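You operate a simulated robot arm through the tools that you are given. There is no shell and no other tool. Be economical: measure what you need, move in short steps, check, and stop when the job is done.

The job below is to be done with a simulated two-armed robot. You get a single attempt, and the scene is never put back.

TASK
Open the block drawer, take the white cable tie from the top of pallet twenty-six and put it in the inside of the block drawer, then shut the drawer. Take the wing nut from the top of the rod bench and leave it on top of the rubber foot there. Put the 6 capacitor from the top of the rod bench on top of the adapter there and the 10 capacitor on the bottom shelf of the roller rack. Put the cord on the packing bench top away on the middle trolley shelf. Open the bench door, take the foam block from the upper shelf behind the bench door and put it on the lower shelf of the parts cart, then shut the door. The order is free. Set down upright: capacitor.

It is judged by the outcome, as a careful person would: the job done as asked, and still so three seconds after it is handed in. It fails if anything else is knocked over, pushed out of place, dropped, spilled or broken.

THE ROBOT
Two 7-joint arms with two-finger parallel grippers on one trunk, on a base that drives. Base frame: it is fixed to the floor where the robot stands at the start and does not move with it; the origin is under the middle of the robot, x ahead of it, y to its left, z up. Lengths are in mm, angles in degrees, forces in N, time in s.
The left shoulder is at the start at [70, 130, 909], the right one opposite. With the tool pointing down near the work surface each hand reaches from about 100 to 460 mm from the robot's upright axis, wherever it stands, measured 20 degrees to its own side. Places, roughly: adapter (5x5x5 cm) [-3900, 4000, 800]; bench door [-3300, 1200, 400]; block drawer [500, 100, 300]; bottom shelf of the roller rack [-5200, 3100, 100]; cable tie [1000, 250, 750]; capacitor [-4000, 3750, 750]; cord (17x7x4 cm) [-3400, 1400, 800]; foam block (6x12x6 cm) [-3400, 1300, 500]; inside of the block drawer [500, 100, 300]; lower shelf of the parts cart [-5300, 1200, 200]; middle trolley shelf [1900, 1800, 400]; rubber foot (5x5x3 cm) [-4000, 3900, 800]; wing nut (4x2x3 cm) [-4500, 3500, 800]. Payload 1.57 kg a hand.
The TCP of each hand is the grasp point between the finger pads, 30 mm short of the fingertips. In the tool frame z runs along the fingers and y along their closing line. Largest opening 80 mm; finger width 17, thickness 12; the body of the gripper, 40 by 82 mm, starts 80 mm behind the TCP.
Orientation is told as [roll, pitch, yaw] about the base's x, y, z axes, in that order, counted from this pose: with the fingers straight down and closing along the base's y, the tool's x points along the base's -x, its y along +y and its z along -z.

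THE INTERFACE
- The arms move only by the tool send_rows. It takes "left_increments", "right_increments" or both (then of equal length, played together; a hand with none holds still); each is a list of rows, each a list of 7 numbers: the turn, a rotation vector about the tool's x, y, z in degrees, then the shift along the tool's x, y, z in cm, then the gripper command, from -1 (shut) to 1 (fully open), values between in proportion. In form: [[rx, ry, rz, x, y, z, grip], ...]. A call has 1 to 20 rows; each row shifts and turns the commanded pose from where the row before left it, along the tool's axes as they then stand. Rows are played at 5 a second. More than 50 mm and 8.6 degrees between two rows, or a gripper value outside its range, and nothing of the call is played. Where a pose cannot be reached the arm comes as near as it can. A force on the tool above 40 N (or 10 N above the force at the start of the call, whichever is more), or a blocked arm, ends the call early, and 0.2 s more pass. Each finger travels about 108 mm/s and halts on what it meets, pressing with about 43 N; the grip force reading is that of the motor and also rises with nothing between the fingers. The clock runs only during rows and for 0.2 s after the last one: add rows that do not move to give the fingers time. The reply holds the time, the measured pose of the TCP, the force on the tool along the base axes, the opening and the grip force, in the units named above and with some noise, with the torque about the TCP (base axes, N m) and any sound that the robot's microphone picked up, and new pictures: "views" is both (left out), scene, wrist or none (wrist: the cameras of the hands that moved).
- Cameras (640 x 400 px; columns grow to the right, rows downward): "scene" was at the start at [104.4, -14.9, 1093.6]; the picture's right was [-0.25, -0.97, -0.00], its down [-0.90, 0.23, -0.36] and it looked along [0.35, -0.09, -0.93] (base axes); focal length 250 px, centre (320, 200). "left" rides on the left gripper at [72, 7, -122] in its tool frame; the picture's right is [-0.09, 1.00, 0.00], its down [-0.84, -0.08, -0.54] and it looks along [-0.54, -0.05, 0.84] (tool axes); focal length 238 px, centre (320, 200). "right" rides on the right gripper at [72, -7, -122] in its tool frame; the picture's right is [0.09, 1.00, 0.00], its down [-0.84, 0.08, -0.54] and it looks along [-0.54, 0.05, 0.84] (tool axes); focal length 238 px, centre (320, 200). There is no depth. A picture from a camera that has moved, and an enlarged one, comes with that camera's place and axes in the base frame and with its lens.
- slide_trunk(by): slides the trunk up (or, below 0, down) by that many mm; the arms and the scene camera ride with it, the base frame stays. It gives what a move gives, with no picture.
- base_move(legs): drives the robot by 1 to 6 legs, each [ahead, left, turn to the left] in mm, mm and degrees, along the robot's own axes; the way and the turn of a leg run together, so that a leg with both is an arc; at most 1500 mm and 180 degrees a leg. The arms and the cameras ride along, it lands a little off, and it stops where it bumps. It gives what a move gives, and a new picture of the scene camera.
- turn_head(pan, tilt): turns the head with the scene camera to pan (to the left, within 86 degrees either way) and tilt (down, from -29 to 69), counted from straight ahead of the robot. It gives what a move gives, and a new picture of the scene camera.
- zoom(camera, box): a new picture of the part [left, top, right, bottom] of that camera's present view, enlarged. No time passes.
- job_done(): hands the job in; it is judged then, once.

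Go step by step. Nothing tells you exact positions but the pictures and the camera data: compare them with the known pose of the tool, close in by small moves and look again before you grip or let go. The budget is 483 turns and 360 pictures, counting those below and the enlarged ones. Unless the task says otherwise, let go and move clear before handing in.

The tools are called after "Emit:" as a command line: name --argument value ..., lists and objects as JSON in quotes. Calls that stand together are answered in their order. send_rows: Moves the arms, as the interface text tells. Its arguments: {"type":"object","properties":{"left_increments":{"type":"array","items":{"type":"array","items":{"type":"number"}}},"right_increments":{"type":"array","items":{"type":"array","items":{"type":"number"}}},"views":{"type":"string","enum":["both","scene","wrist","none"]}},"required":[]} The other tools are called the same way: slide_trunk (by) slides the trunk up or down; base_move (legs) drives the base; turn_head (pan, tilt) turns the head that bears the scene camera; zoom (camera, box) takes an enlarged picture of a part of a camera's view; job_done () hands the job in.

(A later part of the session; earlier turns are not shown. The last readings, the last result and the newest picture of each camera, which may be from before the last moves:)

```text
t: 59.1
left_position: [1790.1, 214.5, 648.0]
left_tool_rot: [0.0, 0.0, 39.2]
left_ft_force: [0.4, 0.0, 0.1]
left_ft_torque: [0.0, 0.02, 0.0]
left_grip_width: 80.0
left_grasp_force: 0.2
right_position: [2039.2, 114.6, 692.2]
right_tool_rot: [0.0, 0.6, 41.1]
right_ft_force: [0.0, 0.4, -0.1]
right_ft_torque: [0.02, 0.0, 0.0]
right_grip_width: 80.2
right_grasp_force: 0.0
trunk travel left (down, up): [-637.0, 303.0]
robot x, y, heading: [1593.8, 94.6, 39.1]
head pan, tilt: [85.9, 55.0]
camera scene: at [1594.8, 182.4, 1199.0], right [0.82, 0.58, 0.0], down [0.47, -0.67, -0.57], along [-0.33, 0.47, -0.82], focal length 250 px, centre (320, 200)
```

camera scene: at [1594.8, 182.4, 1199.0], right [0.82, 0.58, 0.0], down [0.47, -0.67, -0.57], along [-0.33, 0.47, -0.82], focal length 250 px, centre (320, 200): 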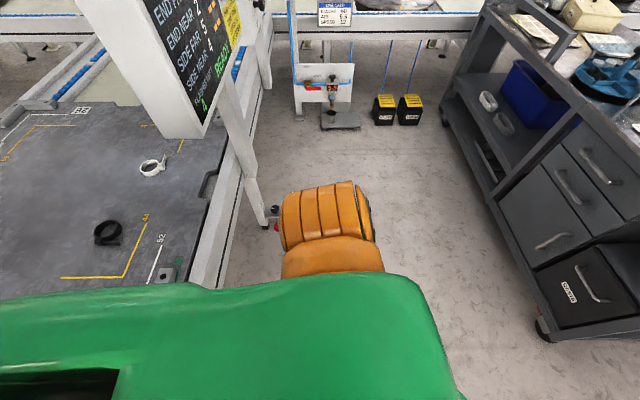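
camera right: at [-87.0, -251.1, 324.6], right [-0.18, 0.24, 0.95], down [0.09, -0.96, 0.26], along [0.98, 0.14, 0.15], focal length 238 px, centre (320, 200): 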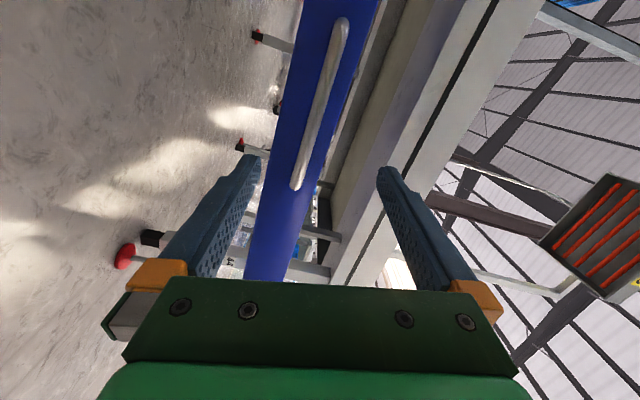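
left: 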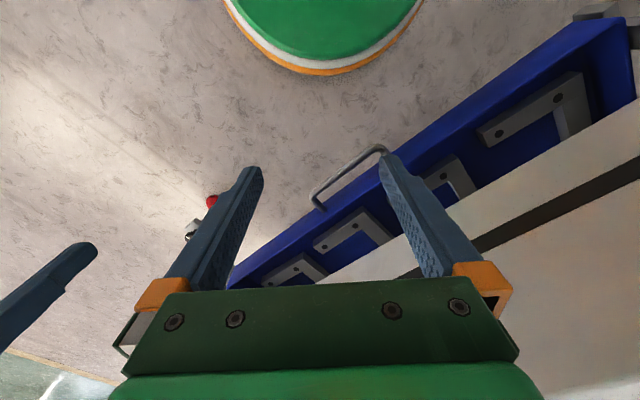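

The bench's rear edge is nearer than I assumed (bench surface about z 665; tie about (900, 305)). I move away from the bench, then left, then turn to face it.

Emit:
base_move --legs '[[200, 0, -2], [0, -20, 0], [0, 400, 0], [0, 0, 160]]'

Emit:
turn_head --pan 0 --tilt 45

```text
t: 69.8
left_position: [1302.4, 483.0, 648.6]
left_tool_rot: [0.0, 0.0, -163.0]
left_ft_force: [0.1, -0.3, 0.3]
left_ft_torque: [-0.01, -0.02, 0.0]
left_grip_width: 80.0
left_grasp_force: 0.0
right_position: [1107.9, 670.3, 693.3]
right_tool_rot: [0.0, 0.6, -161.3]
right_ft_force: [-0.3, 1.0, 0.4]
right_ft_torque: [0.01, 0.01, -0.01]
right_grip_width: 80.0
right_grasp_force: 0.0
trunk travel left (down, up): [-637.0, 303.0]
robot x, y, heading: [1526.0, 521.9, -163.0]
head pan, tilt: [85.9, 55.0]
camera scene: at [1494.5, 437.4, 1199.0], right [-0.97, -0.22, 0.0], down [-0.18, 0.8, -0.57], along [0.13, -0.56, -0.82], focal length 250 px, centre (320, 200)
```

scene: 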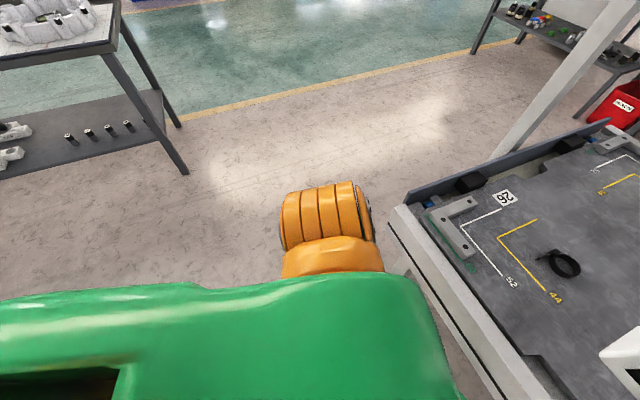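

```text
t: 71.4
left_position: [1301.6, 483.0, 648.1]
left_tool_rot: [0.0, 0.0, -163.0]
left_ft_force: [0.1, 0.6, 0.7]
left_ft_torque: [-0.02, 0.01, 0.04]
left_grip_width: 79.7
left_grasp_force: 0.0
right_position: [1108.7, 668.6, 692.4]
right_tool_rot: [0.0, 0.6, -161.2]
right_ft_force: [0.9, -0.9, 0.4]
right_ft_torque: [-0.01, 0.02, 0.03]
right_grip_width: 79.8
right_grasp_force: 0.1
trunk travel left (down, up): [-637.0, 303.0]
robot x, y, heading: [1529.1, 525.6, -163.2]
head pan, tilt: [0.0, 45.0]
camera scene: at [1400.7, 483.9, 1212.4], right [-0.29, 0.96, 0.0], down [0.68, 0.21, -0.71], along [-0.68, -0.21, -0.71], focal length 250 px, centre (320, 200)
```

scene: 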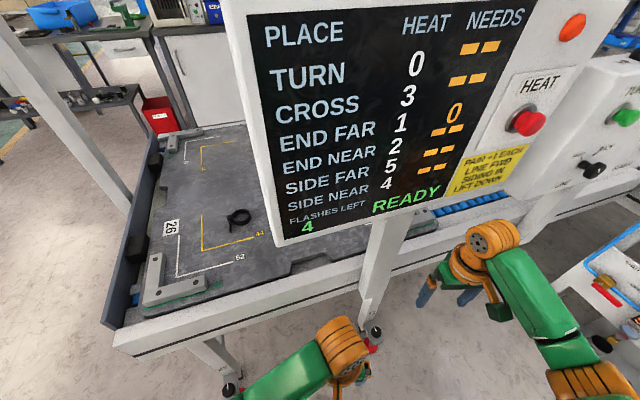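

The screen hangs over the tie from this side; its lower corner is near lateral 424, so I'll reach past its free edge with the left arm. I retract the right hand, raise the left, and reposition.

Emit:
send_rows --right_increments '[[0, 0, 0, 4, 0, 0, 1], [0, 0, 0, 4, 0, 0, 1], [0, 0, 0, 4, 0, 0, 1], [0, 0, 0, 0, 0, 0, 1]]' --left_increments '[[0, 0, 0, 0, 0, -4, 1], [0, 0, 0, 0, 0, -4, 1], [0, 0, 0, 0, 0, -4, 1], [0, 0, 0, 0, 0, 0, 1]]' --views "none"

Emit:
base_move --legs '[[0, 0, -27]]'

Emit:
turn_head --pan 15 --tilt 50

```text
t: 72.4
left_position: [1303.9, 485.2, 767.7]
left_tool_rot: [0.1, 0.0, -163.1]
left_ft_force: [0.1, 0.1, -0.8]
left_ft_torque: [-0.01, 0.03, 0.0]
left_grip_width: 80.0
left_grasp_force: 0.1
right_position: [1223.1, 709.0, 693.2]
right_tool_rot: [0.0, 0.5, -161.1]
right_ft_force: [-0.3, 0.6, -0.3]
right_ft_torque: [0.04, 0.0, 0.0]
right_grip_width: 79.9
right_grasp_force: 0.0
trunk travel left (down, up): [-637.0, 303.0]
robot x, y, heading: [1526.3, 526.9, -163.1]
head pan, tilt: [0.0, 45.0]
```

```text
t: 74.1
left_position: [1308.9, 590.2, 769.3]
left_tool_rot: [0.0, 0.1, 169.9]
left_ft_force: [0.5, 0.1, -0.1]
left_ft_torque: [-0.04, -0.01, 0.01]
left_grip_width: 80.2
left_grasp_force: 0.1
right_position: [1340.6, 825.6, 693.0]
right_tool_rot: [-0.1, 0.6, 171.8]
right_ft_force: [0.5, 0.2, 0.2]
right_ft_torque: [-0.01, 0.0, -0.01]
right_grip_width: 79.8
right_grasp_force: 0.0
trunk travel left (down, up): [-637.0, 303.0]
robot x, y, heading: [1525.6, 524.9, 170.0]
head pan, tilt: [0.0, 45.0]
camera scene: at [1397.1, 545.4, 1212.4], right [0.18, 0.98, 0.0], down [0.7, -0.12, -0.71], along [-0.7, 0.12, -0.71], focal length 250 px, centre (320, 200)
```

scene: 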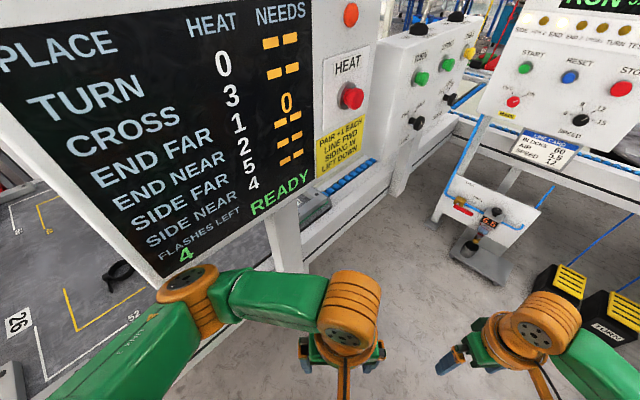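

```text
t: 74.9
left_position: [1310.5, 589.9, 767.8]
left_tool_rot: [0.1, 0.0, 169.9]
left_ft_force: [0.3, -0.5, -1.0]
left_ft_torque: [0.02, -0.02, -0.01]
left_grip_width: 80.2
left_grasp_force: 0.1
right_position: [1340.7, 826.2, 693.6]
right_tool_rot: [0.0, 0.7, 171.9]
right_ft_force: [0.8, 1.0, -0.8]
right_ft_torque: [0.03, -0.01, -0.03]
right_grip_width: 80.1
right_grasp_force: 0.0
trunk travel left (down, up): [-637.0, 303.0]
robot x, y, heading: [1526.8, 522.9, 170.2]
head pan, tilt: [15.0, 50.0]
camera scene: at [1400.4, 524.7, 1205.5], right [-0.08, 1.0, 0.0], down [0.76, 0.06, -0.64], along [-0.64, -0.05, -0.77], focal length 250 px, centre (320, 200)
```

scene: 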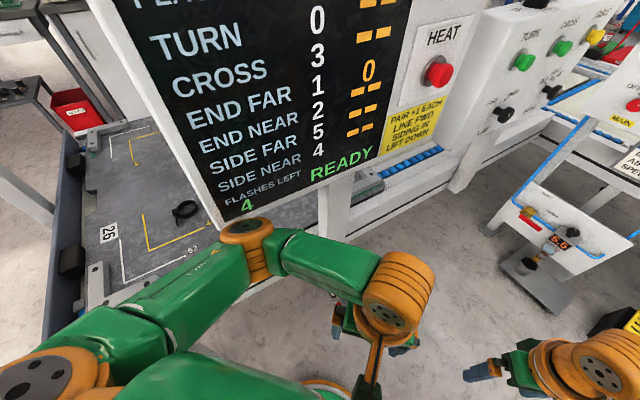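

Emit:
base_move --legs '[[0, 160, 0]]'

Emit:
turn_head --pan 40 --tilt 69

```text
t: 76.0
left_position: [1320.2, 557.7, 772.5]
left_tool_rot: [1.1, -0.7, 166.4]
left_ft_force: [0.3, -0.2, 0.4]
left_ft_torque: [0.01, -0.02, 0.0]
left_grip_width: 80.1
left_grasp_force: 0.1
right_position: [1356.1, 787.5, 692.8]
right_tool_rot: [1.2, -0.5, 169.1]
right_ft_force: [0.4, 0.4, 1.2]
right_ft_torque: [0.0, 0.02, -0.03]
right_grip_width: 79.7
right_grasp_force: 0.1
trunk travel left (down, up): [-637.0, 303.0]
robot x, y, heading: [1515.1, 471.6, 167.0]
head pan, tilt: [15.0, 50.0]
stopped in leg 1: the robot was blocked; the commanded pose is now the measured one
camera scene: at [1413.8, 494.9, 1209.0], right [-0.04, 1.0, -0.02], down [0.75, 0.02, -0.66], along [-0.66, -0.04, -0.75], focal length 250 px, centre (320, 200)
```

scene: 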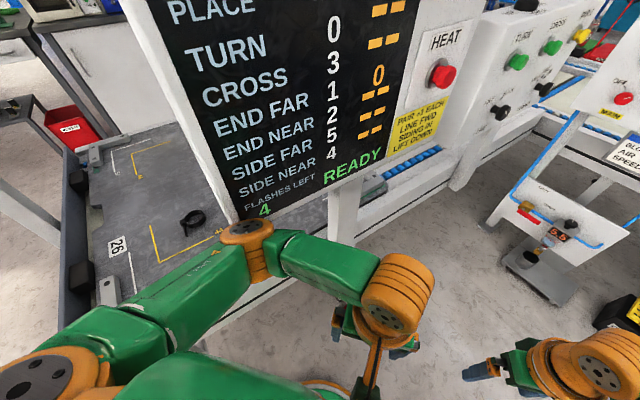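

```text
t: 76.8
left_position: [1319.6, 556.2, 772.4]
left_tool_rot: [1.2, -0.6, 166.4]
left_ft_force: [0.2, 0.1, 1.1]
left_ft_torque: [0.03, -0.03, 0.01]
left_grip_width: 80.0
left_grasp_force: 0.0
right_position: [1356.3, 787.7, 690.9]
right_tool_rot: [1.3, -0.6, 168.9]
right_ft_force: [0.4, 0.5, 0.1]
right_ft_torque: [0.01, -0.02, 0.02]
right_grip_width: 80.0
right_grasp_force: 0.0
trunk travel left (down, up): [-637.0, 303.0]
robot x, y, heading: [1513.7, 467.7, 167.1]
head pan, tilt: [40.0, 68.8]
camera scene: at [1441.0, 472.5, 1186.0], right [-0.45, 0.89, -0.01], down [0.82, 0.41, -0.39], along [-0.35, -0.18, -0.92], focal length 250 px, centre (320, 200)
```

scene: 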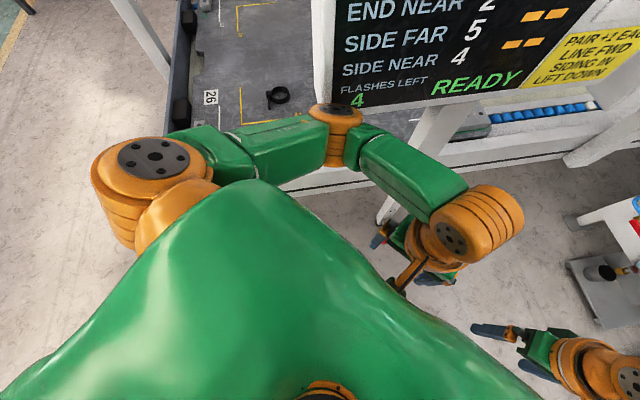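

The left elbow touched the screen and the robot is leaning slightly; I back away at once.

Emit:
base_move --legs '[[0, -60, 0], [-120, 0, 0]]'

Emit:
turn_head --pan 30 --tilt 45

```text
t: 78.6
left_position: [1428.2, 572.2, 768.8]
left_tool_rot: [-0.3, 0.4, 167.1]
left_ft_force: [0.6, -0.9, 0.0]
left_ft_torque: [0.02, 0.05, -0.01]
left_grip_width: 80.1
left_grasp_force: 0.0
right_position: [1463.9, 806.6, 693.7]
right_tool_rot: [-0.1, 0.7, 169.5]
right_ft_force: [0.4, -0.4, 0.3]
right_ft_torque: [0.0, 0.02, 0.0]
right_grip_width: 80.1
right_grasp_force: 0.0
trunk travel left (down, up): [-637.0, 303.0]
robot x, y, heading: [1638.8, 496.0, 167.6]
head pan, tilt: [40.0, 68.8]
camera scene: at [1539.4, 480.9, 1183.5], right [-0.46, 0.89, 0.0], down [0.83, 0.43, -0.36], along [-0.32, -0.17, -0.93], focal length 250 px, centre (320, 200)
```

scene: 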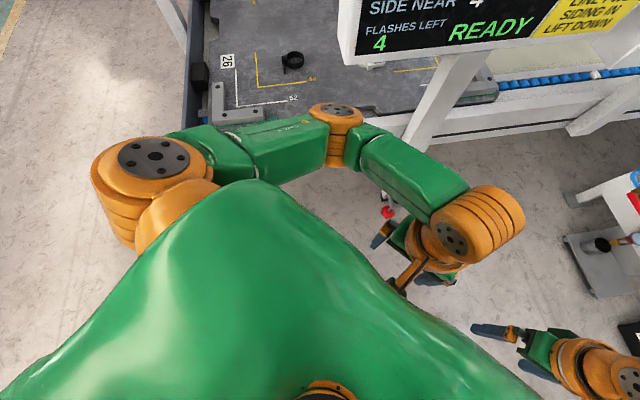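

```text
t: 79.5
left_position: [1428.0, 572.7, 768.6]
left_tool_rot: [-0.3, 0.3, 167.0]
left_ft_force: [-0.9, -0.3, 0.1]
left_ft_torque: [0.02, 0.0, 0.01]
left_grip_width: 80.3
left_grasp_force: 0.0
right_position: [1464.6, 806.5, 693.7]
right_tool_rot: [-0.1, 0.6, 169.4]
right_ft_force: [-1.2, 0.5, -0.5]
right_ft_torque: [-0.03, 0.0, 0.03]
right_grip_width: 80.0
right_grasp_force: 0.0
trunk travel left (down, up): [-637.0, 303.0]
robot x, y, heading: [1642.1, 497.4, 167.7]
head pan, tilt: [30.0, 45.0]
camera scene: at [1511.8, 482.2, 1212.4], right [-0.3, 0.95, 0.0], down [0.68, 0.21, -0.71], along [-0.67, -0.21, -0.71], focal length 250 px, centre (320, 200)
```

scene: 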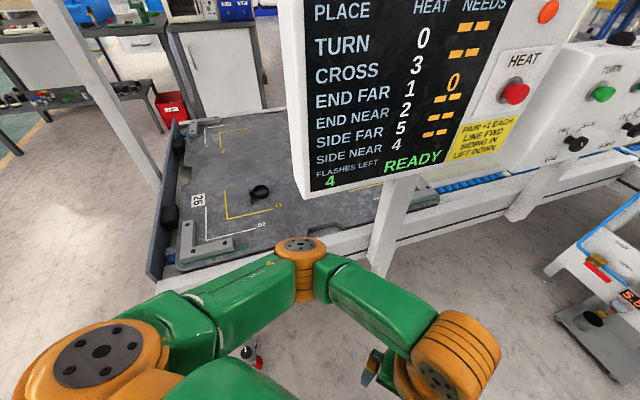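

The screen hasn't moved. I back up further and test how far the left arm can extend with the tool tilted forward.

Emit:
base_move --legs '[[-250, 0, 0]]'

Emit:
send_rows --left_increments '[[0, -5, 0, -3.7, 2.3, 0, 1], [0, -5, 0, -3.7, 2.3, -0.3, 1], [0, -5, 0, -3.7, 2.3, -0.6, 1], [0, -5, 0, -3.7, 2.3, -0.9, 1], [0, -5, 0, -3.7, 2.3, -1.2, 1], [0, -5, 0, -3.7, 2.3, -1.5, 1], [0, 0, 0, -3.2, 2.3, 2, 1], [0, 0, 0, -3.2, 2.3, 1.9, 1], [0, 0, 0, -3.2, 2.3, 1.9, 1], [0, 0, 0, 0, 0, 0, 1], [0, 0, 0, 0, 0, 0, 1]]'

```text
t: 81.3
left_position: [1673.5, 516.0, 768.3]
left_tool_rot: [-0.2, 0.4, 167.0]
left_ft_force: [0.0, -1.1, 0.0]
left_ft_torque: [0.02, 0.01, 0.03]
left_grip_width: 80.1
left_grasp_force: 0.0
right_position: [1709.7, 750.7, 693.2]
right_tool_rot: [-0.1, 0.6, 169.5]
right_ft_force: [0.3, 0.8, 1.2]
right_ft_torque: [-0.02, 0.02, 0.02]
right_grip_width: 80.1
right_grasp_force: 0.0
trunk travel left (down, up): [-637.0, 303.0]
robot x, y, heading: [1886.8, 441.3, 167.5]
head pan, tilt: [30.0, 45.0]
camera scene: at [1756.9, 427.9, 1212.4], right [-0.3, 0.95, 0.0], down [0.67, 0.21, -0.71], along [-0.67, -0.21, -0.71], focal length 250 px, centre (320, 200)
```

scene: 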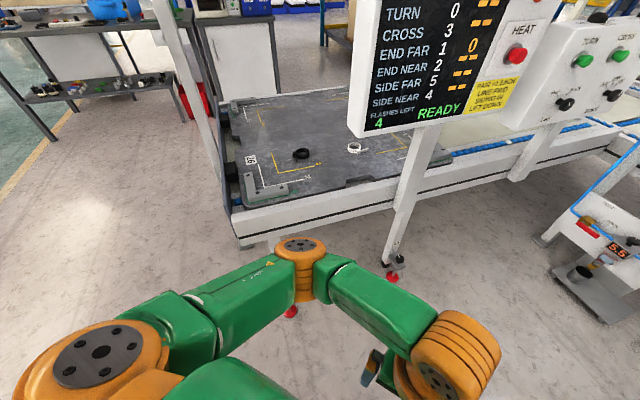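

```text
t: 83.7
left_position: [1322.2, 385.4, 848.6]
left_tool_rot: [-0.3, -29.7, 167.0]
left_ft_force: [0.3, 0.6, 0.1]
left_ft_torque: [-0.04, -0.03, 0.0]
left_grip_width: 80.2
left_grasp_force: 0.0
right_position: [1709.0, 751.8, 693.3]
right_tool_rot: [-0.1, 0.6, 169.3]
right_ft_force: [0.3, 0.0, 0.0]
right_ft_torque: [0.02, -0.02, 0.01]
right_grip_width: 80.3
right_grasp_force: 0.0
trunk travel left (down, up): [-637.0, 303.0]
robot x, y, heading: [1885.8, 443.7, 167.4]
head pan, tilt: [30.0, 45.0]
camera scene: at [1757.0, 427.7, 1212.4], right [-0.3, 0.95, 0.0], down [0.67, 0.21, -0.71], along [-0.67, -0.21, -0.71], focal length 250 px, centre (320, 200)
camera left: at [1439.8, 350.5, 919.9], right [-0.3, -0.95, 0.04], down [-0.43, 0.18, 0.88], along [-0.85, 0.25, -0.46], focal length 238 px, centre (320, 200)
```

scene: 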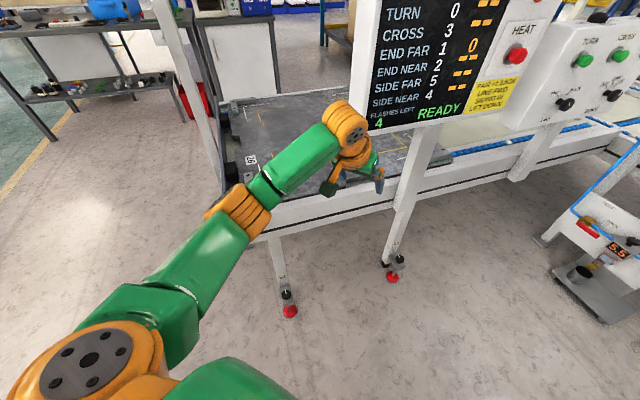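
left: 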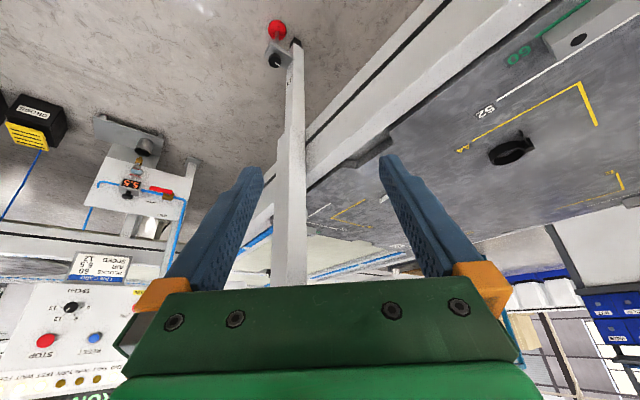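

The left arm reaches about 570 mm ahead easily, with the tool tilted 30°. I'll carry the hand past the screen's free edge: base first left, then ahead.

Emit:
base_move --legs '[[0, 165, 0], [220, 0, 0]]'

Emit:
zoom --camera "left" --box '[0, 0, 640, 400]'

```text
t: 86.5
left_position: [1071.1, 269.5, 848.9]
left_tool_rot: [-0.3, -29.6, 167.3]
left_ft_force: [-0.6, -0.4, 0.3]
left_ft_torque: [0.0, 0.0, -0.01]
left_grip_width: 79.9
left_grasp_force: 0.0
right_position: [1456.5, 636.1, 693.8]
right_tool_rot: [-0.1, 0.6, 169.5]
right_ft_force: [0.7, 0.0, 0.1]
right_ft_torque: [0.02, -0.01, 0.03]
right_grip_width: 80.1
right_grasp_force: 0.2
trunk travel left (down, up): [-637.0, 303.0]
robot x, y, heading: [1629.1, 331.5, 167.5]
head pan, tilt: [30.0, 45.0]
camera scene: at [1505.0, 312.5, 1212.5], right [-0.3, 0.95, 0.0], down [0.67, 0.21, -0.71], along [-0.67, -0.21, -0.71], focal length 250 px, centre (320, 200)
```

scene: 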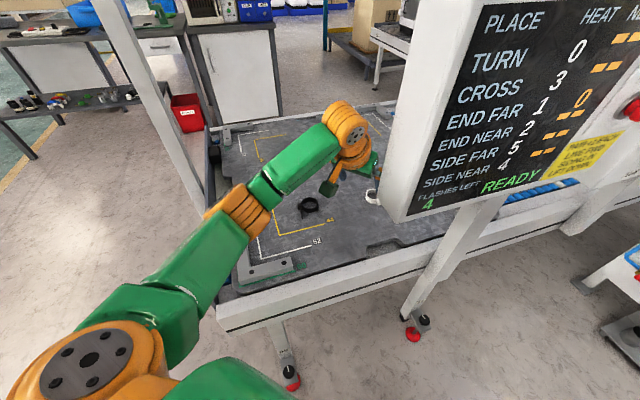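

```text
1.00 times, centred on (320, 200) of left (not enlarged: the box is as wide or as high as the picture)
camera zoom: at [1188.1, 234.4, 920.0], right [-0.3, -0.95, 0.04], down [-0.43, 0.17, 0.89], along [-0.85, 0.25, -0.46], focal length 238 px, centre (320, 200)
```

zoom: 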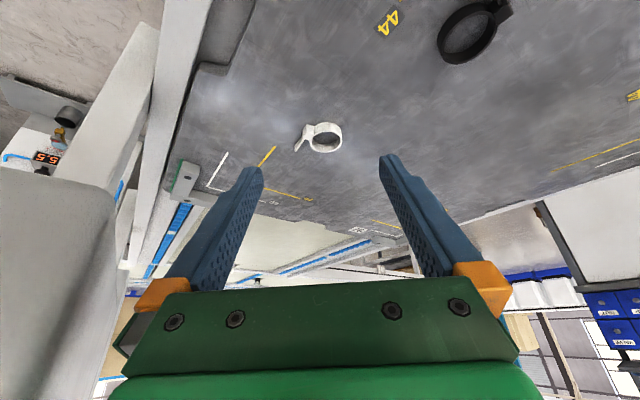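

Emit:
zoom --camera "left" --box '[240, 80, 400, 180]'

```text
4.00 times, centred on (320, 130) of left
camera zoom: at [1188.1, 234.4, 920.0], right [-0.3, -0.95, 0.04], down [-0.43, 0.17, 0.89], along [-0.85, 0.25, -0.46], focal length 953 px, centre (320, 480)
```

zoom: 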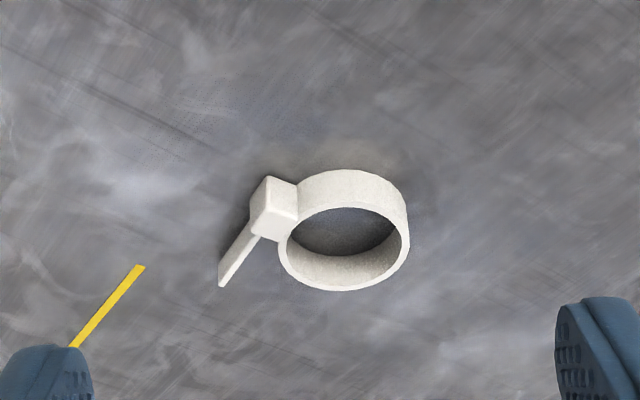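

The tie is at about (922, 301, 670): a ring with a head and tail. I'll grip its rim on one side; I bring the base ahead and narrow the gripper.

Emit:
base_move --legs '[[110, 0, 0]]'

Emit:
send_rows --left_increments '[[0, 0, 0, -1.1, 1.2, 0.7, -0.1], [0, 0, 0, -1.1, 1.2, 0.7, -0.25], [0, 0, 0, 0, 0, 0, -0.25]]' --views "none"

Emit:
slide_trunk --by -90

Emit:
zoom --camera "left" --box '[0, 0, 640, 400]'

Emit:
zoom --camera "scene" --box '[0, 0, 640, 400]'

```text
t: 87.7
left_position: [964.8, 292.4, 849.6]
left_tool_rot: [-0.3, -29.6, 167.2]
left_ft_force: [0.1, 0.3, -0.4]
left_ft_torque: [-0.02, -0.02, 0.0]
left_grip_width: 79.9
left_grasp_force: 0.0
right_position: [1350.8, 659.8, 694.1]
right_tool_rot: [-0.2, 0.6, 169.4]
right_ft_force: [-0.4, -0.2, -0.7]
right_ft_torque: [0.01, -0.05, 0.0]
right_grip_width: 79.9
right_grasp_force: 0.1
trunk travel left (down, up): [-637.0, 303.0]
robot x, y, heading: [1526.9, 348.4, 167.5]
head pan, tilt: [30.0, 45.0]
camera scene: at [1399.2, 335.9, 1212.5], right [-0.3, 0.95, 0.0], down [0.67, 0.21, -0.71], along [-0.67, -0.21, -0.71], focal length 250 px, centre (320, 200)
```

scene: 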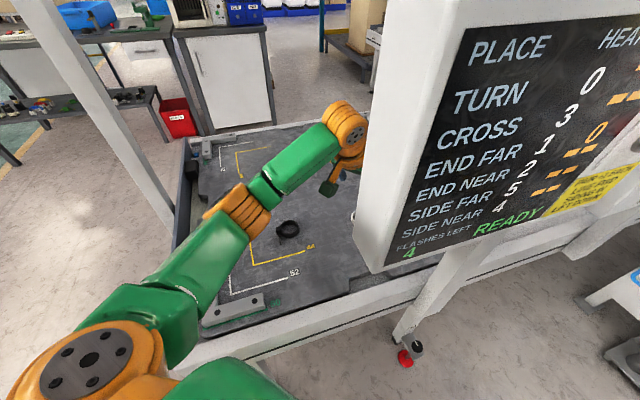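

```text
t: 88.5
left_position: [931.9, 277.0, 849.4]
left_tool_rot: [-0.3, -29.6, 167.2]
left_ft_force: [-0.1, 0.0, -0.1]
left_ft_torque: [0.01, -0.01, -0.01]
left_grip_width: 29.9
left_grasp_force: 0.1
right_position: [1350.8, 660.3, 692.9]
right_tool_rot: [-0.2, 0.5, 169.6]
right_ft_force: [0.2, -0.2, -0.4]
right_ft_torque: [-0.01, 0.03, 0.02]
right_grip_width: 80.0
right_grasp_force: 0.0
trunk travel left (down, up): [-637.0, 303.0]
robot x, y, heading: [1526.8, 356.0, 167.8]
head pan, tilt: [30.0, 45.0]
```

```text
t: 89.7
left_position: [933.2, 276.5, 759.5]
left_tool_rot: [-0.3, -29.6, 167.2]
left_ft_force: [0.2, -0.4, 1.0]
left_ft_torque: [0.0, -0.02, -0.03]
left_grip_width: 30.1
left_grasp_force: 0.0
right_position: [1349.7, 659.4, 604.5]
right_tool_rot: [-0.1, 0.6, 169.5]
right_ft_force: [0.6, 0.4, 0.8]
right_ft_torque: [0.02, -0.03, -0.02]
right_grip_width: 79.8
right_grasp_force: 0.1
trunk travel left (down, up): [-547.0, 393.0]
robot x, y, heading: [1525.0, 351.4, 167.6]
head pan, tilt: [30.0, 45.0]
```

```text
1.00 times, centred on (320, 200) of left (not enlarged: the box is as wide or as high as the picture)
camera zoom: at [1050.5, 241.4, 829.2], right [-0.3, -0.95, 0.04], down [-0.43, 0.17, 0.88], along [-0.85, 0.25, -0.46], focal length 238 px, centre (320, 200)
```

zoom: 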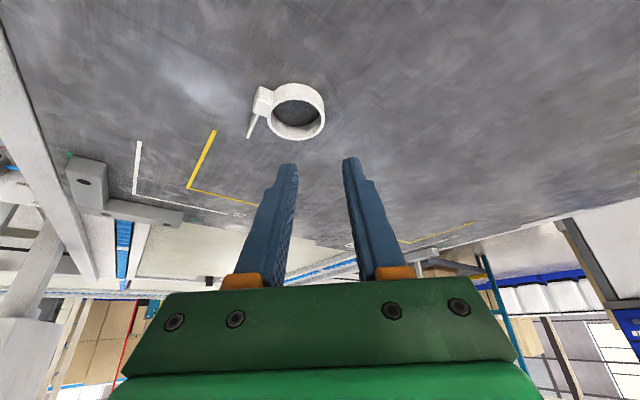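

```text
1.00 times, centred on (320, 200) of scene (not enlarged: the box is as wide or as high as the picture)
camera zoom: at [1398.8, 335.9, 1122.4], right [-0.3, 0.95, 0.0], down [0.67, 0.21, -0.71], along [-0.67, -0.21, -0.71], focal length 250 px, centre (320, 200)
```

zoom: 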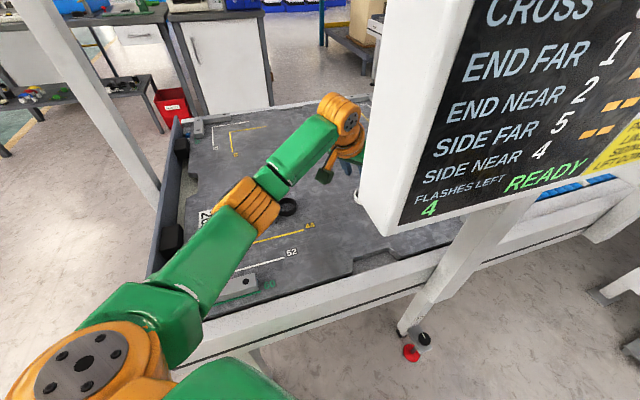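

Emit:
send_rows --left_increments '[[0, 0, 0, 0, 0.35, 0, -0.25], [0, 0, 0, 0, 0, 0, -0.25]]' --views "none"

Emit:
slide_trunk --by -45

Emit:
zoom --camera "left" --box '[160, 50, 480, 250]'

```text
t: 90.3
left_position: [931.7, 273.6, 758.5]
left_tool_rot: [-0.2, -29.6, 167.2]
left_ft_force: [-0.2, 1.1, 0.2]
left_ft_torque: [-0.03, 0.01, 0.02]
left_grip_width: 30.0
left_grasp_force: 0.2
right_position: [1350.9, 660.1, 603.2]
right_tool_rot: [0.0, 0.5, 169.4]
right_ft_force: [-0.2, -0.4, 0.2]
right_ft_torque: [0.01, -0.04, 0.04]
right_grip_width: 80.0
right_grasp_force: 0.1
trunk travel left (down, up): [-547.0, 393.0]
robot x, y, heading: [1524.0, 348.6, 167.7]
head pan, tilt: [30.0, 45.0]
```

```text
t: 91.2
left_position: [933.5, 273.0, 713.2]
left_tool_rot: [-0.4, -29.7, 167.2]
left_ft_force: [0.5, -0.9, -1.0]
left_ft_torque: [0.01, -0.05, -0.01]
left_grip_width: 30.0
left_grasp_force: 0.2
right_position: [1350.9, 660.3, 558.8]
right_tool_rot: [0.0, 0.6, 169.6]
right_ft_force: [0.3, -0.7, -0.8]
right_ft_torque: [0.03, 0.0, 0.02]
right_grip_width: 80.0
right_grasp_force: 0.0
trunk travel left (down, up): [-502.0, 438.0]
robot x, y, heading: [1521.6, 352.6, 167.3]
head pan, tilt: [30.0, 45.0]
```

```text
2.00 times, centred on (320, 150) of left
camera zoom: at [1050.0, 238.0, 784.0], right [-0.3, -0.95, 0.04], down [-0.43, 0.17, 0.88], along [-0.85, 0.25, -0.46], focal length 477 px, centre (320, 300)
```

zoom: 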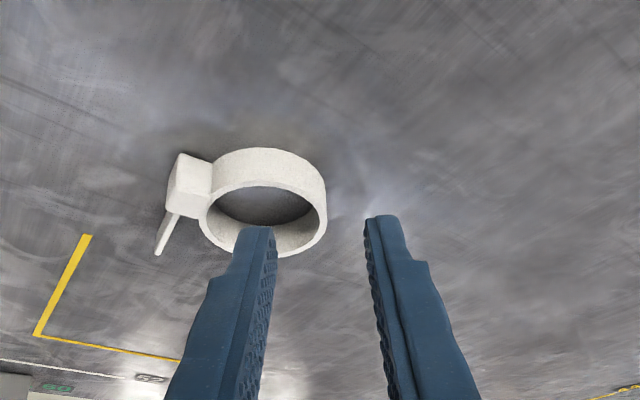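

Emit:
slide_trunk --by -15

Emit:
zoom --camera "left" --box '[160, 50, 480, 250]'

```text
t: 91.8
left_position: [932.1, 272.6, 699.0]
left_tool_rot: [-0.3, -29.6, 167.2]
left_ft_force: [0.3, -0.1, -0.3]
left_ft_torque: [0.0, 0.01, -0.02]
left_grip_width: 29.7
left_grasp_force: 0.0
right_position: [1351.9, 659.2, 543.6]
right_tool_rot: [-0.1, 0.6, 169.5]
right_ft_force: [-0.3, -1.0, -1.1]
right_ft_torque: [0.03, 0.01, 0.01]
right_grip_width: 80.2
right_grasp_force: 0.0
trunk travel left (down, up): [-487.0, 453.0]
robot x, y, heading: [1526.9, 350.9, 167.8]
head pan, tilt: [30.0, 45.0]
```

```text
2.00 times, centred on (320, 150) of left
camera zoom: at [1050.0, 238.0, 769.0], right [-0.3, -0.95, 0.04], down [-0.43, 0.17, 0.88], along [-0.85, 0.25, -0.46], focal length 477 px, centre (320, 300)
```

zoom: 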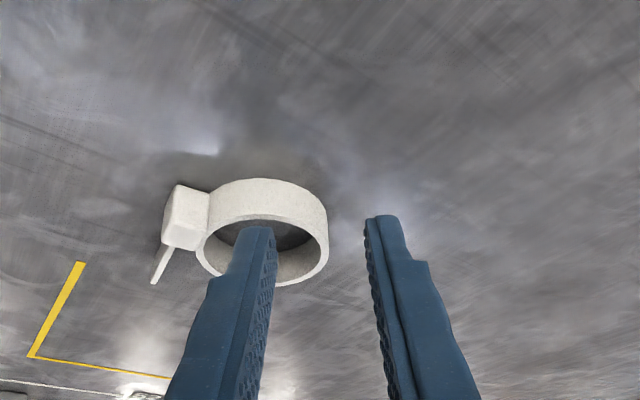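

Emit:
send_rows --left_increments '[[0, 0, 0, 0.15, 0, 0.26, -0.25], [0, 0, 0, 0.15, 0, 0.26, -0.25], [0, 0, 0, 0, 0, 0, -0.25]]' --views "none"

Emit:
zoom --camera "left" --box '[160, 50, 480, 250]'

```text
t: 92.6
left_position: [933.0, 273.2, 692.1]
left_tool_rot: [-0.3, -29.6, 167.2]
left_ft_force: [-0.4, 0.9, 0.4]
left_ft_torque: [-0.03, 0.03, 0.0]
left_grip_width: 30.0
left_grasp_force: 0.1
right_position: [1350.0, 659.9, 543.5]
right_tool_rot: [-0.1, 0.6, 169.5]
right_ft_force: [-0.2, 0.5, 0.3]
right_ft_torque: [-0.01, -0.01, -0.01]
right_grip_width: 79.8
right_grasp_force: 0.0
trunk travel left (down, up): [-487.0, 453.0]
robot x, y, heading: [1528.5, 351.6, 167.6]
head pan, tilt: [30.0, 45.0]
```

```text
2.00 times, centred on (320, 150) of left
camera zoom: at [1050.0, 237.8, 762.5], right [-0.3, -0.95, 0.04], down [-0.43, 0.17, 0.88], along [-0.85, 0.25, -0.46], focal length 477 px, centre (320, 300)
```

zoom: 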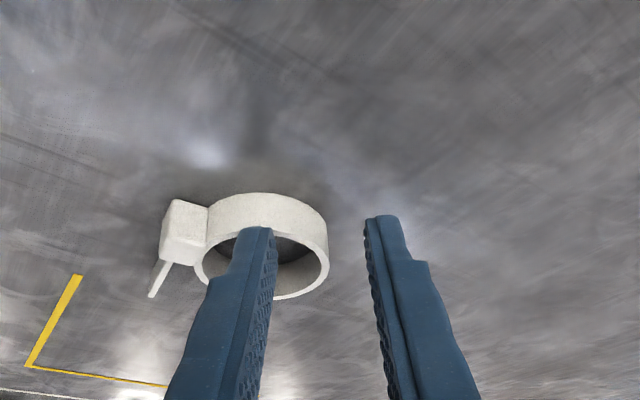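

Emit:
send_rows --left_increments '[[0, 0, 0, 0, 0, 0, -0.6], [0, 0, 0, 0, 0, 0, -1], [0, 0, 0, 0, 0, 0, -1], [0, 0, 0, 0, 0, 0, -1]]' --views "none"

Emit:
zoom --camera "left" --box '[160, 50, 480, 250]'

```text
t: 93.6
left_position: [933.5, 272.8, 691.7]
left_tool_rot: [-0.3, -29.6, 167.3]
left_ft_force: [0.0, 0.2, -0.4]
left_ft_torque: [0.01, 0.02, -0.02]
left_grip_width: 0.0
left_grasp_force: 21.3
right_position: [1350.8, 660.1, 543.0]
right_tool_rot: [0.0, 0.6, 169.6]
right_ft_force: [-0.2, 0.3, 0.3]
right_ft_torque: [0.01, 0.02, 0.01]
right_grip_width: 80.0
right_grasp_force: 0.1
trunk travel left (down, up): [-487.0, 453.0]
robot x, y, heading: [1526.9, 351.6, 167.8]
head pan, tilt: [30.0, 45.0]
```

```text
2.00 times, centred on (320, 150) of left
camera zoom: at [1050.0, 237.7, 762.6], right [-0.3, -0.95, 0.04], down [-0.43, 0.17, 0.88], along [-0.85, 0.25, -0.46], focal length 477 px, centre (320, 300)
```

zoom: 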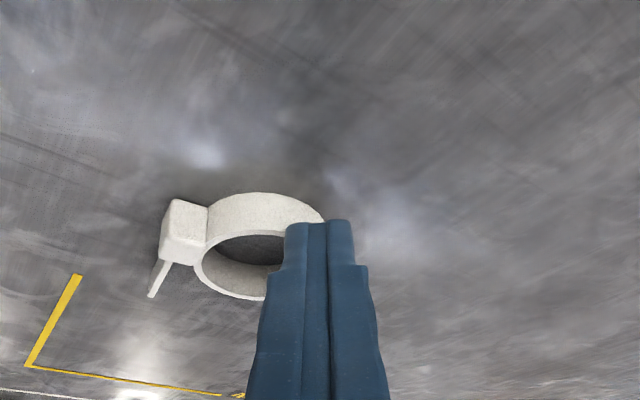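

The fingers closed just above the ring; the pallet is about 10 mm lower than I judged. I reopen, go 10 mm forward and 10 mm down.

Emit:
send_rows --left_increments '[[0, 0, 0, 0, 0, 0, -0.25], [0, 0, 0, -0.87, 0, 0.5, -0.25], [0, 0, 0, 0.2, 0, 0.35, -0.25], [0, 0, 0, 0.2, 0, 0.35, -0.25], [0, 0, 0, 0, 0, 0, -0.25]]' --views "none"

Emit:
zoom --camera "left" --box '[160, 50, 480, 250]'

```text
t: 94.8
left_position: [923.3, 274.9, 684.6]
left_tool_rot: [-0.3, -29.5, 167.1]
left_ft_force: [0.3, 0.2, 0.4]
left_ft_torque: [-0.02, 0.0, 0.03]
left_grip_width: 30.1
left_grasp_force: 0.0
right_position: [1351.8, 659.9, 543.5]
right_tool_rot: [0.0, 0.5, 169.5]
right_ft_force: [-1.0, -0.6, -0.5]
right_ft_torque: [-0.03, -0.02, 0.03]
right_grip_width: 80.1
right_grasp_force: 0.1
trunk travel left (down, up): [-487.0, 453.0]
robot x, y, heading: [1523.0, 351.6, 167.7]
head pan, tilt: [30.0, 45.0]
```

```text
2.00 times, centred on (320, 150) of left
camera zoom: at [1039.7, 239.9, 754.5], right [-0.3, -0.95, 0.04], down [-0.43, 0.17, 0.88], along [-0.85, 0.25, -0.46], focal length 477 px, centre (320, 300)
```

zoom: 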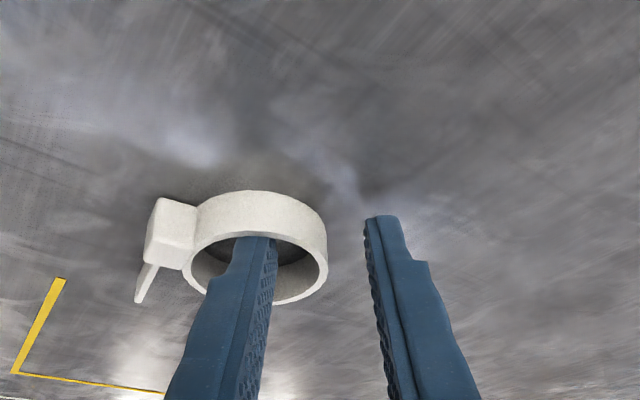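

The near wall now hides the fingertip, so the finger is inside the ring. Closing.

Emit:
send_rows --left_increments '[[0, 0, 0, 0.1, 0, 0.17, -0.25], [0, 0, 0, 0, 0, 0, -0.6], [0, 0, 0, 0, 0, 0, -1], [0, 0, 0, 0, 0, 0, -1], [0, 0, 0, 0, 0, 0, -1]]' --views "none"

Emit:
slide_trunk --by 40

Emit:
zoom --camera "left" --box '[160, 50, 480, 250]'

```text
t: 96.0
left_position: [923.8, 275.8, 682.3]
left_tool_rot: [-0.3, -29.7, 167.2]
left_ft_force: [-0.1, -0.4, 0.6]
left_ft_torque: [0.0, 0.0, -0.01]
left_grip_width: 0.2
left_grasp_force: 21.3
right_position: [1350.2, 658.7, 543.5]
right_tool_rot: [-0.1, 0.6, 169.5]
right_ft_force: [-0.2, -0.4, 0.2]
right_ft_torque: [0.0, -0.01, 0.04]
right_grip_width: 80.1
right_grasp_force: 0.0
trunk travel left (down, up): [-487.0, 453.0]
robot x, y, heading: [1524.8, 349.9, 167.6]
head pan, tilt: [30.0, 45.0]
```

```text
t: 96.9
left_position: [923.1, 275.1, 721.9]
left_tool_rot: [-0.3, -29.6, 167.2]
left_ft_force: [-0.7, 0.5, -0.1]
left_ft_torque: [-0.03, 0.02, 0.0]
left_grip_width: 0.0
left_grasp_force: 21.8
right_position: [1350.5, 660.3, 583.8]
right_tool_rot: [-0.2, 0.7, 169.4]
right_ft_force: [-0.5, -0.1, -0.4]
right_ft_torque: [0.0, -0.01, 0.05]
right_grip_width: 80.1
right_grasp_force: 0.1
trunk travel left (down, up): [-527.0, 413.0]
robot x, y, heading: [1525.8, 349.0, 167.7]
head pan, tilt: [30.0, 45.0]
```

```text
2.00 times, centred on (320, 150) of left
camera zoom: at [1039.9, 240.1, 792.6], right [-0.3, -0.95, 0.04], down [-0.43, 0.17, 0.88], along [-0.85, 0.25, -0.46], focal length 477 px, centre (320, 300)
```

zoom: 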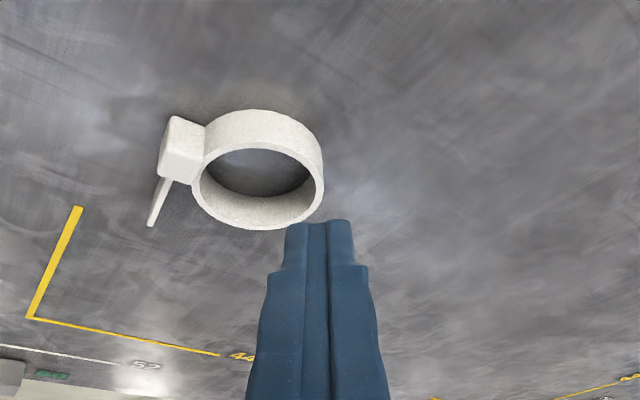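

Missed again: triangulating anew, the ring's rim is at z ≈ 661 with its center near (901, 305). I correct 13 mm forward and go lower.

Emit:
send_rows --left_increments '[[0, 0, 0, -1.15, -0.1, 0.65, -0.15], [0, 0, 0, 0, 0, 0, -0.15]]' --views "none"

Emit:
slide_trunk --by -35

Emit:
zoom --camera "left" --box '[160, 50, 480, 250]'

```text
t: 97.5
left_position: [909.7, 278.7, 722.0]
left_tool_rot: [-0.2, -29.7, 167.3]
left_ft_force: [-0.4, 0.3, 0.9]
left_ft_torque: [0.03, -0.02, 0.01]
left_grip_width: 34.1
left_grasp_force: 0.2
right_position: [1351.2, 659.3, 583.8]
right_tool_rot: [-0.1, 0.7, 169.6]
right_ft_force: [0.8, -1.1, -0.7]
right_ft_torque: [-0.03, 0.02, 0.02]
right_grip_width: 80.0
right_grasp_force: 0.1
trunk travel left (down, up): [-527.0, 413.0]
robot x, y, heading: [1522.5, 352.3, 167.7]
head pan, tilt: [30.0, 45.0]
```

```text
t: 98.2
left_position: [909.5, 277.9, 688.5]
left_tool_rot: [-0.3, -29.6, 167.2]
left_ft_force: [0.1, -0.9, 0.3]
left_ft_torque: [-0.03, -0.01, 0.05]
left_grip_width: 34.0
left_grasp_force: 0.0
right_position: [1350.5, 659.8, 548.5]
right_tool_rot: [-0.1, 0.6, 169.5]
right_ft_force: [-0.2, 0.0, 0.9]
right_ft_torque: [-0.01, 0.04, 0.0]
right_grip_width: 80.0
right_grasp_force: 0.1
trunk travel left (down, up): [-492.0, 448.0]
robot x, y, heading: [1524.3, 349.1, 167.6]
head pan, tilt: [30.0, 45.0]
```

```text
2.00 times, centred on (320, 150) of left
camera zoom: at [1027.2, 243.7, 758.2], right [-0.3, -0.95, 0.04], down [-0.43, 0.17, 0.88], along [-0.85, 0.25, -0.46], focal length 477 px, centre (320, 300)
```

zoom: 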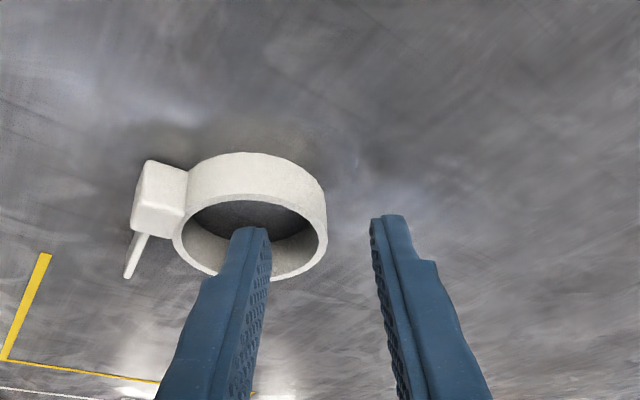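

Emit:
send_rows --left_increments '[[0, 0, 0, 0.2, 0, 0.35, -0.15], [0, 0, 0, 0.2, 0, 0.35, -0.15], [0, 0, 0, 0.15, 0, 0.26, -0.15], [0, 0, 0, 0, 0, 0, -0.15]]' --views "none"

Emit:
zoom --camera "left" --box '[160, 50, 480, 250]'

```text
t: 99.2
left_position: [910.5, 279.4, 680.0]
left_tool_rot: [-0.2, -30.0, 167.1]
left_ft_force: [-8.7, 1.0, 15.4]
left_ft_torque: [-0.3, 0.43, -0.16]
left_grip_width: 35.3
left_grasp_force: 0.7
right_position: [1352.6, 660.1, 549.3]
right_tool_rot: [0.0, 0.4, 169.5]
right_ft_force: [-0.4, -1.3, 0.1]
right_ft_torque: [0.06, 0.01, 0.01]
right_grip_width: 79.7
right_grasp_force: 0.0
trunk travel left (down, up): [-492.0, 448.0]
robot x, y, heading: [1522.9, 351.7, 167.2]
head pan, tilt: [30.0, 45.0]
```

```text
2.00 times, centred on (320, 150) of left
camera zoom: at [1027.8, 244.2, 749.8], right [-0.3, -0.95, 0.04], down [-0.43, 0.17, 0.89], along [-0.85, 0.25, -0.46], focal length 477 px, centre (320, 300)
```

zoom: 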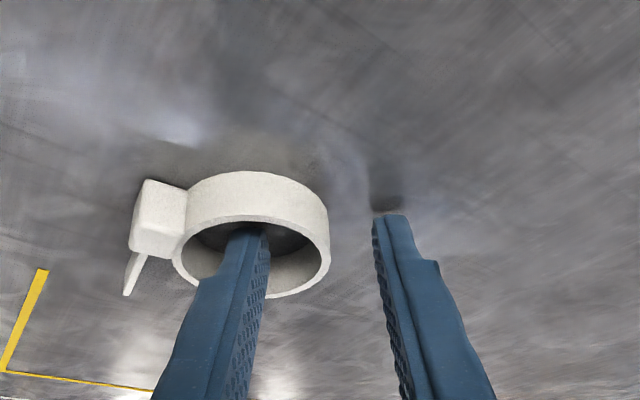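

Contact with the pallet: the tip is on its floor and inside the ring. I lift 1.5 mm and close.

Emit:
send_rows --left_increments '[[0, 0, 0, -0.15, 0, -0.26, -0.15], [0, 0, 0, 0, 0, 0, -0.6], [0, 0, 0, 0, 0, 0, -1], [0, 0, 0, 0, 0, 0, -1], [0, 0, 0, 0, 0, 0, -1]]' --views "none"

Emit:
zoom --camera "left" --box '[160, 50, 480, 250]'

```text
t: 100.5
left_position: [911.3, 280.0, 680.5]
left_tool_rot: [-0.3, -29.6, 167.2]
left_ft_force: [1.8, -0.4, 3.7]
left_ft_torque: [-0.01, -0.1, -0.03]
left_grip_width: 0.2
left_grasp_force: 21.0
right_position: [1351.8, 659.7, 549.2]
right_tool_rot: [-0.1, 0.6, 169.4]
right_ft_force: [-0.2, 0.2, 0.3]
right_ft_torque: [-0.03, -0.03, 0.01]
right_grip_width: 79.9
right_grasp_force: 0.0
trunk travel left (down, up): [-492.0, 448.0]
robot x, y, heading: [1527.6, 352.0, 167.6]
head pan, tilt: [30.0, 45.0]
```

```text
2.00 times, centred on (320, 150) of left
camera zoom: at [1027.9, 244.3, 750.6], right [-0.3, -0.95, 0.04], down [-0.43, 0.17, 0.88], along [-0.85, 0.25, -0.46], focal length 477 px, centre (320, 300)
```

zoom: 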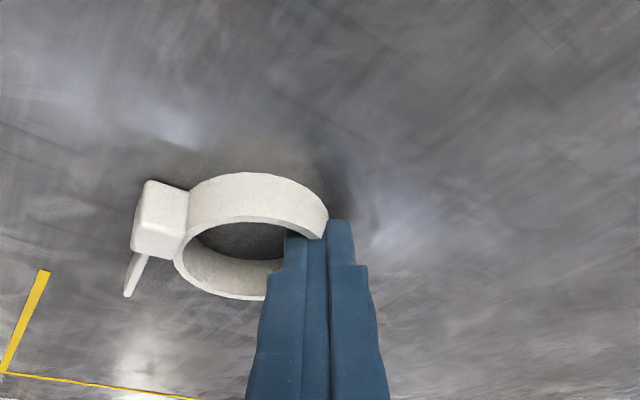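

Emit:
slide_trunk --by 30

Emit:
zoom --camera "left" --box '[160, 50, 480, 250]'

```text
t: 101.2
left_position: [909.7, 278.8, 709.5]
left_tool_rot: [-0.2, -29.6, 167.2]
left_ft_force: [0.2, 0.8, 0.2]
left_ft_torque: [0.0, -0.01, 0.02]
left_grip_width: 0.0
left_grasp_force: 20.8
right_position: [1351.0, 659.5, 578.8]
right_tool_rot: [-0.2, 0.6, 169.5]
right_ft_force: [-0.2, 0.0, 0.6]
right_ft_torque: [0.01, -0.02, 0.02]
right_grip_width: 79.9
right_grasp_force: 0.1
trunk travel left (down, up): [-522.0, 418.0]
robot x, y, heading: [1521.4, 351.9, 167.3]
head pan, tilt: [30.0, 45.0]
```

```text
2.00 times, centred on (320, 150) of left
camera zoom: at [1027.1, 243.8, 780.4], right [-0.3, -0.95, 0.04], down [-0.43, 0.17, 0.88], along [-0.85, 0.25, -0.46], focal length 477 px, centre (320, 300)
```

zoom: 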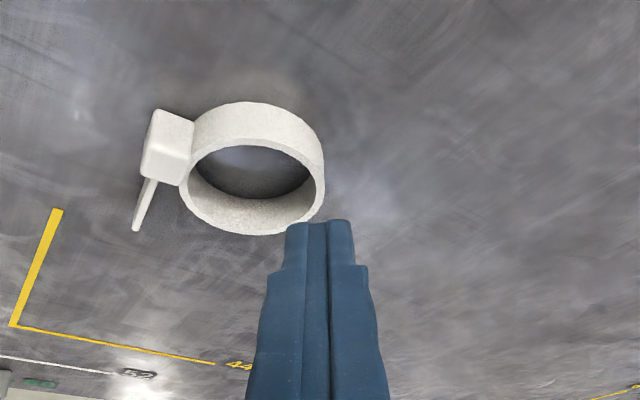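

The rim grip slips off, so I'll grip across the ring's full diameter, away from head and tail. First I raise and test whether the tool can be made vertical at this reach.

Emit:
slide_trunk --by 70

Emit:
send_rows --left_increments '[[0, 6, 0, 0, 0, 0, 1], [0, 6, 0, 0, 0, 0, 1], [0, 6, 0, 0, 0, 0, 1], [0, 6, 0, 0, 0, 0, 1], [0, 5.5, 0, 0, 0, 0, 1], [0, 0, 0, 0, 0, 0, 1]]'

```text
t: 102.3
left_position: [910.4, 279.6, 780.1]
left_tool_rot: [-0.2, -29.6, 167.2]
left_ft_force: [-0.2, -0.8, 0.4]
left_ft_torque: [-0.01, -0.01, 0.0]
left_grip_width: 0.0
left_grasp_force: 20.8
right_position: [1350.2, 659.7, 647.5]
right_tool_rot: [-0.1, 0.7, 169.6]
right_ft_force: [0.0, -0.8, -0.9]
right_ft_torque: [0.0, -0.02, -0.02]
right_grip_width: 80.3
right_grasp_force: 0.1
trunk travel left (down, up): [-592.0, 348.0]
robot x, y, heading: [1525.9, 348.2, 167.6]
head pan, tilt: [30.0, 45.0]
```

```text
t: 103.7
left_position: [999.6, 241.4, 776.5]
left_tool_rot: [-0.3, 0.1, 167.1]
left_ft_force: [0.1, -0.4, 0.1]
left_ft_torque: [-0.01, 0.0, -0.02]
left_grip_width: 80.1
left_grasp_force: 0.0
left hand out of reach, approached as far as the arm can: row 1, 2, 3, 4, 5
right_position: [1351.3, 660.3, 647.6]
right_tool_rot: [0.0, 0.6, 169.5]
right_ft_force: [0.1, -0.5, 0.9]
right_ft_torque: [0.01, 0.01, 0.0]
right_grip_width: 80.0
right_grasp_force: 0.1
trunk travel left (down, up): [-592.0, 348.0]
robot x, y, heading: [1523.2, 350.5, 167.5]
head pan, tilt: [30.0, 45.0]
camera scene: at [1398.6, 336.1, 1167.4], right [-0.3, 0.95, 0.0], down [0.67, 0.21, -0.71], along [-0.67, -0.21, -0.71], focal length 250 px, centre (320, 200)
camera left: at [1067.4, 217.1, 897.5], right [-0.31, -0.95, 0.0], down [-0.8, 0.26, 0.54], along [-0.51, 0.17, -0.84], focal length 238 px, centre (320, 200)
```

scene: 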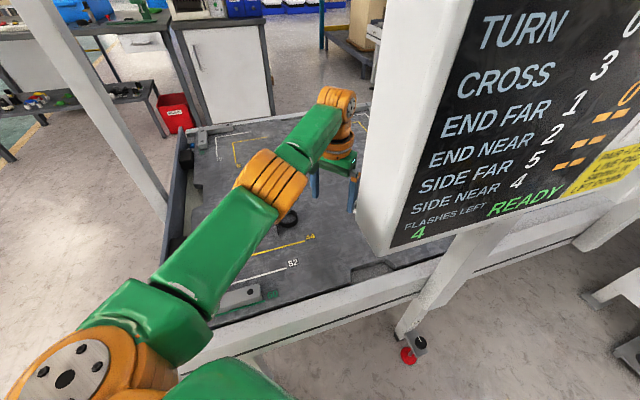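
left: 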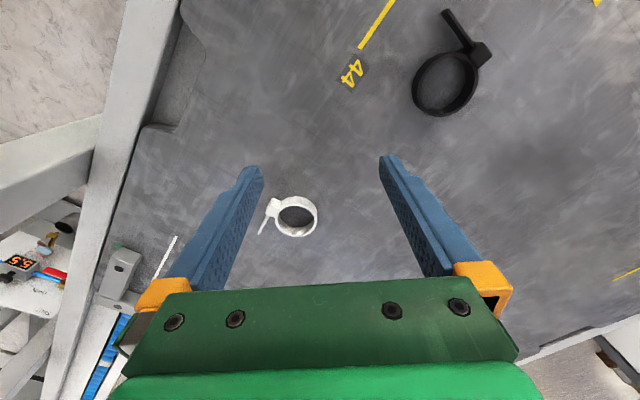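

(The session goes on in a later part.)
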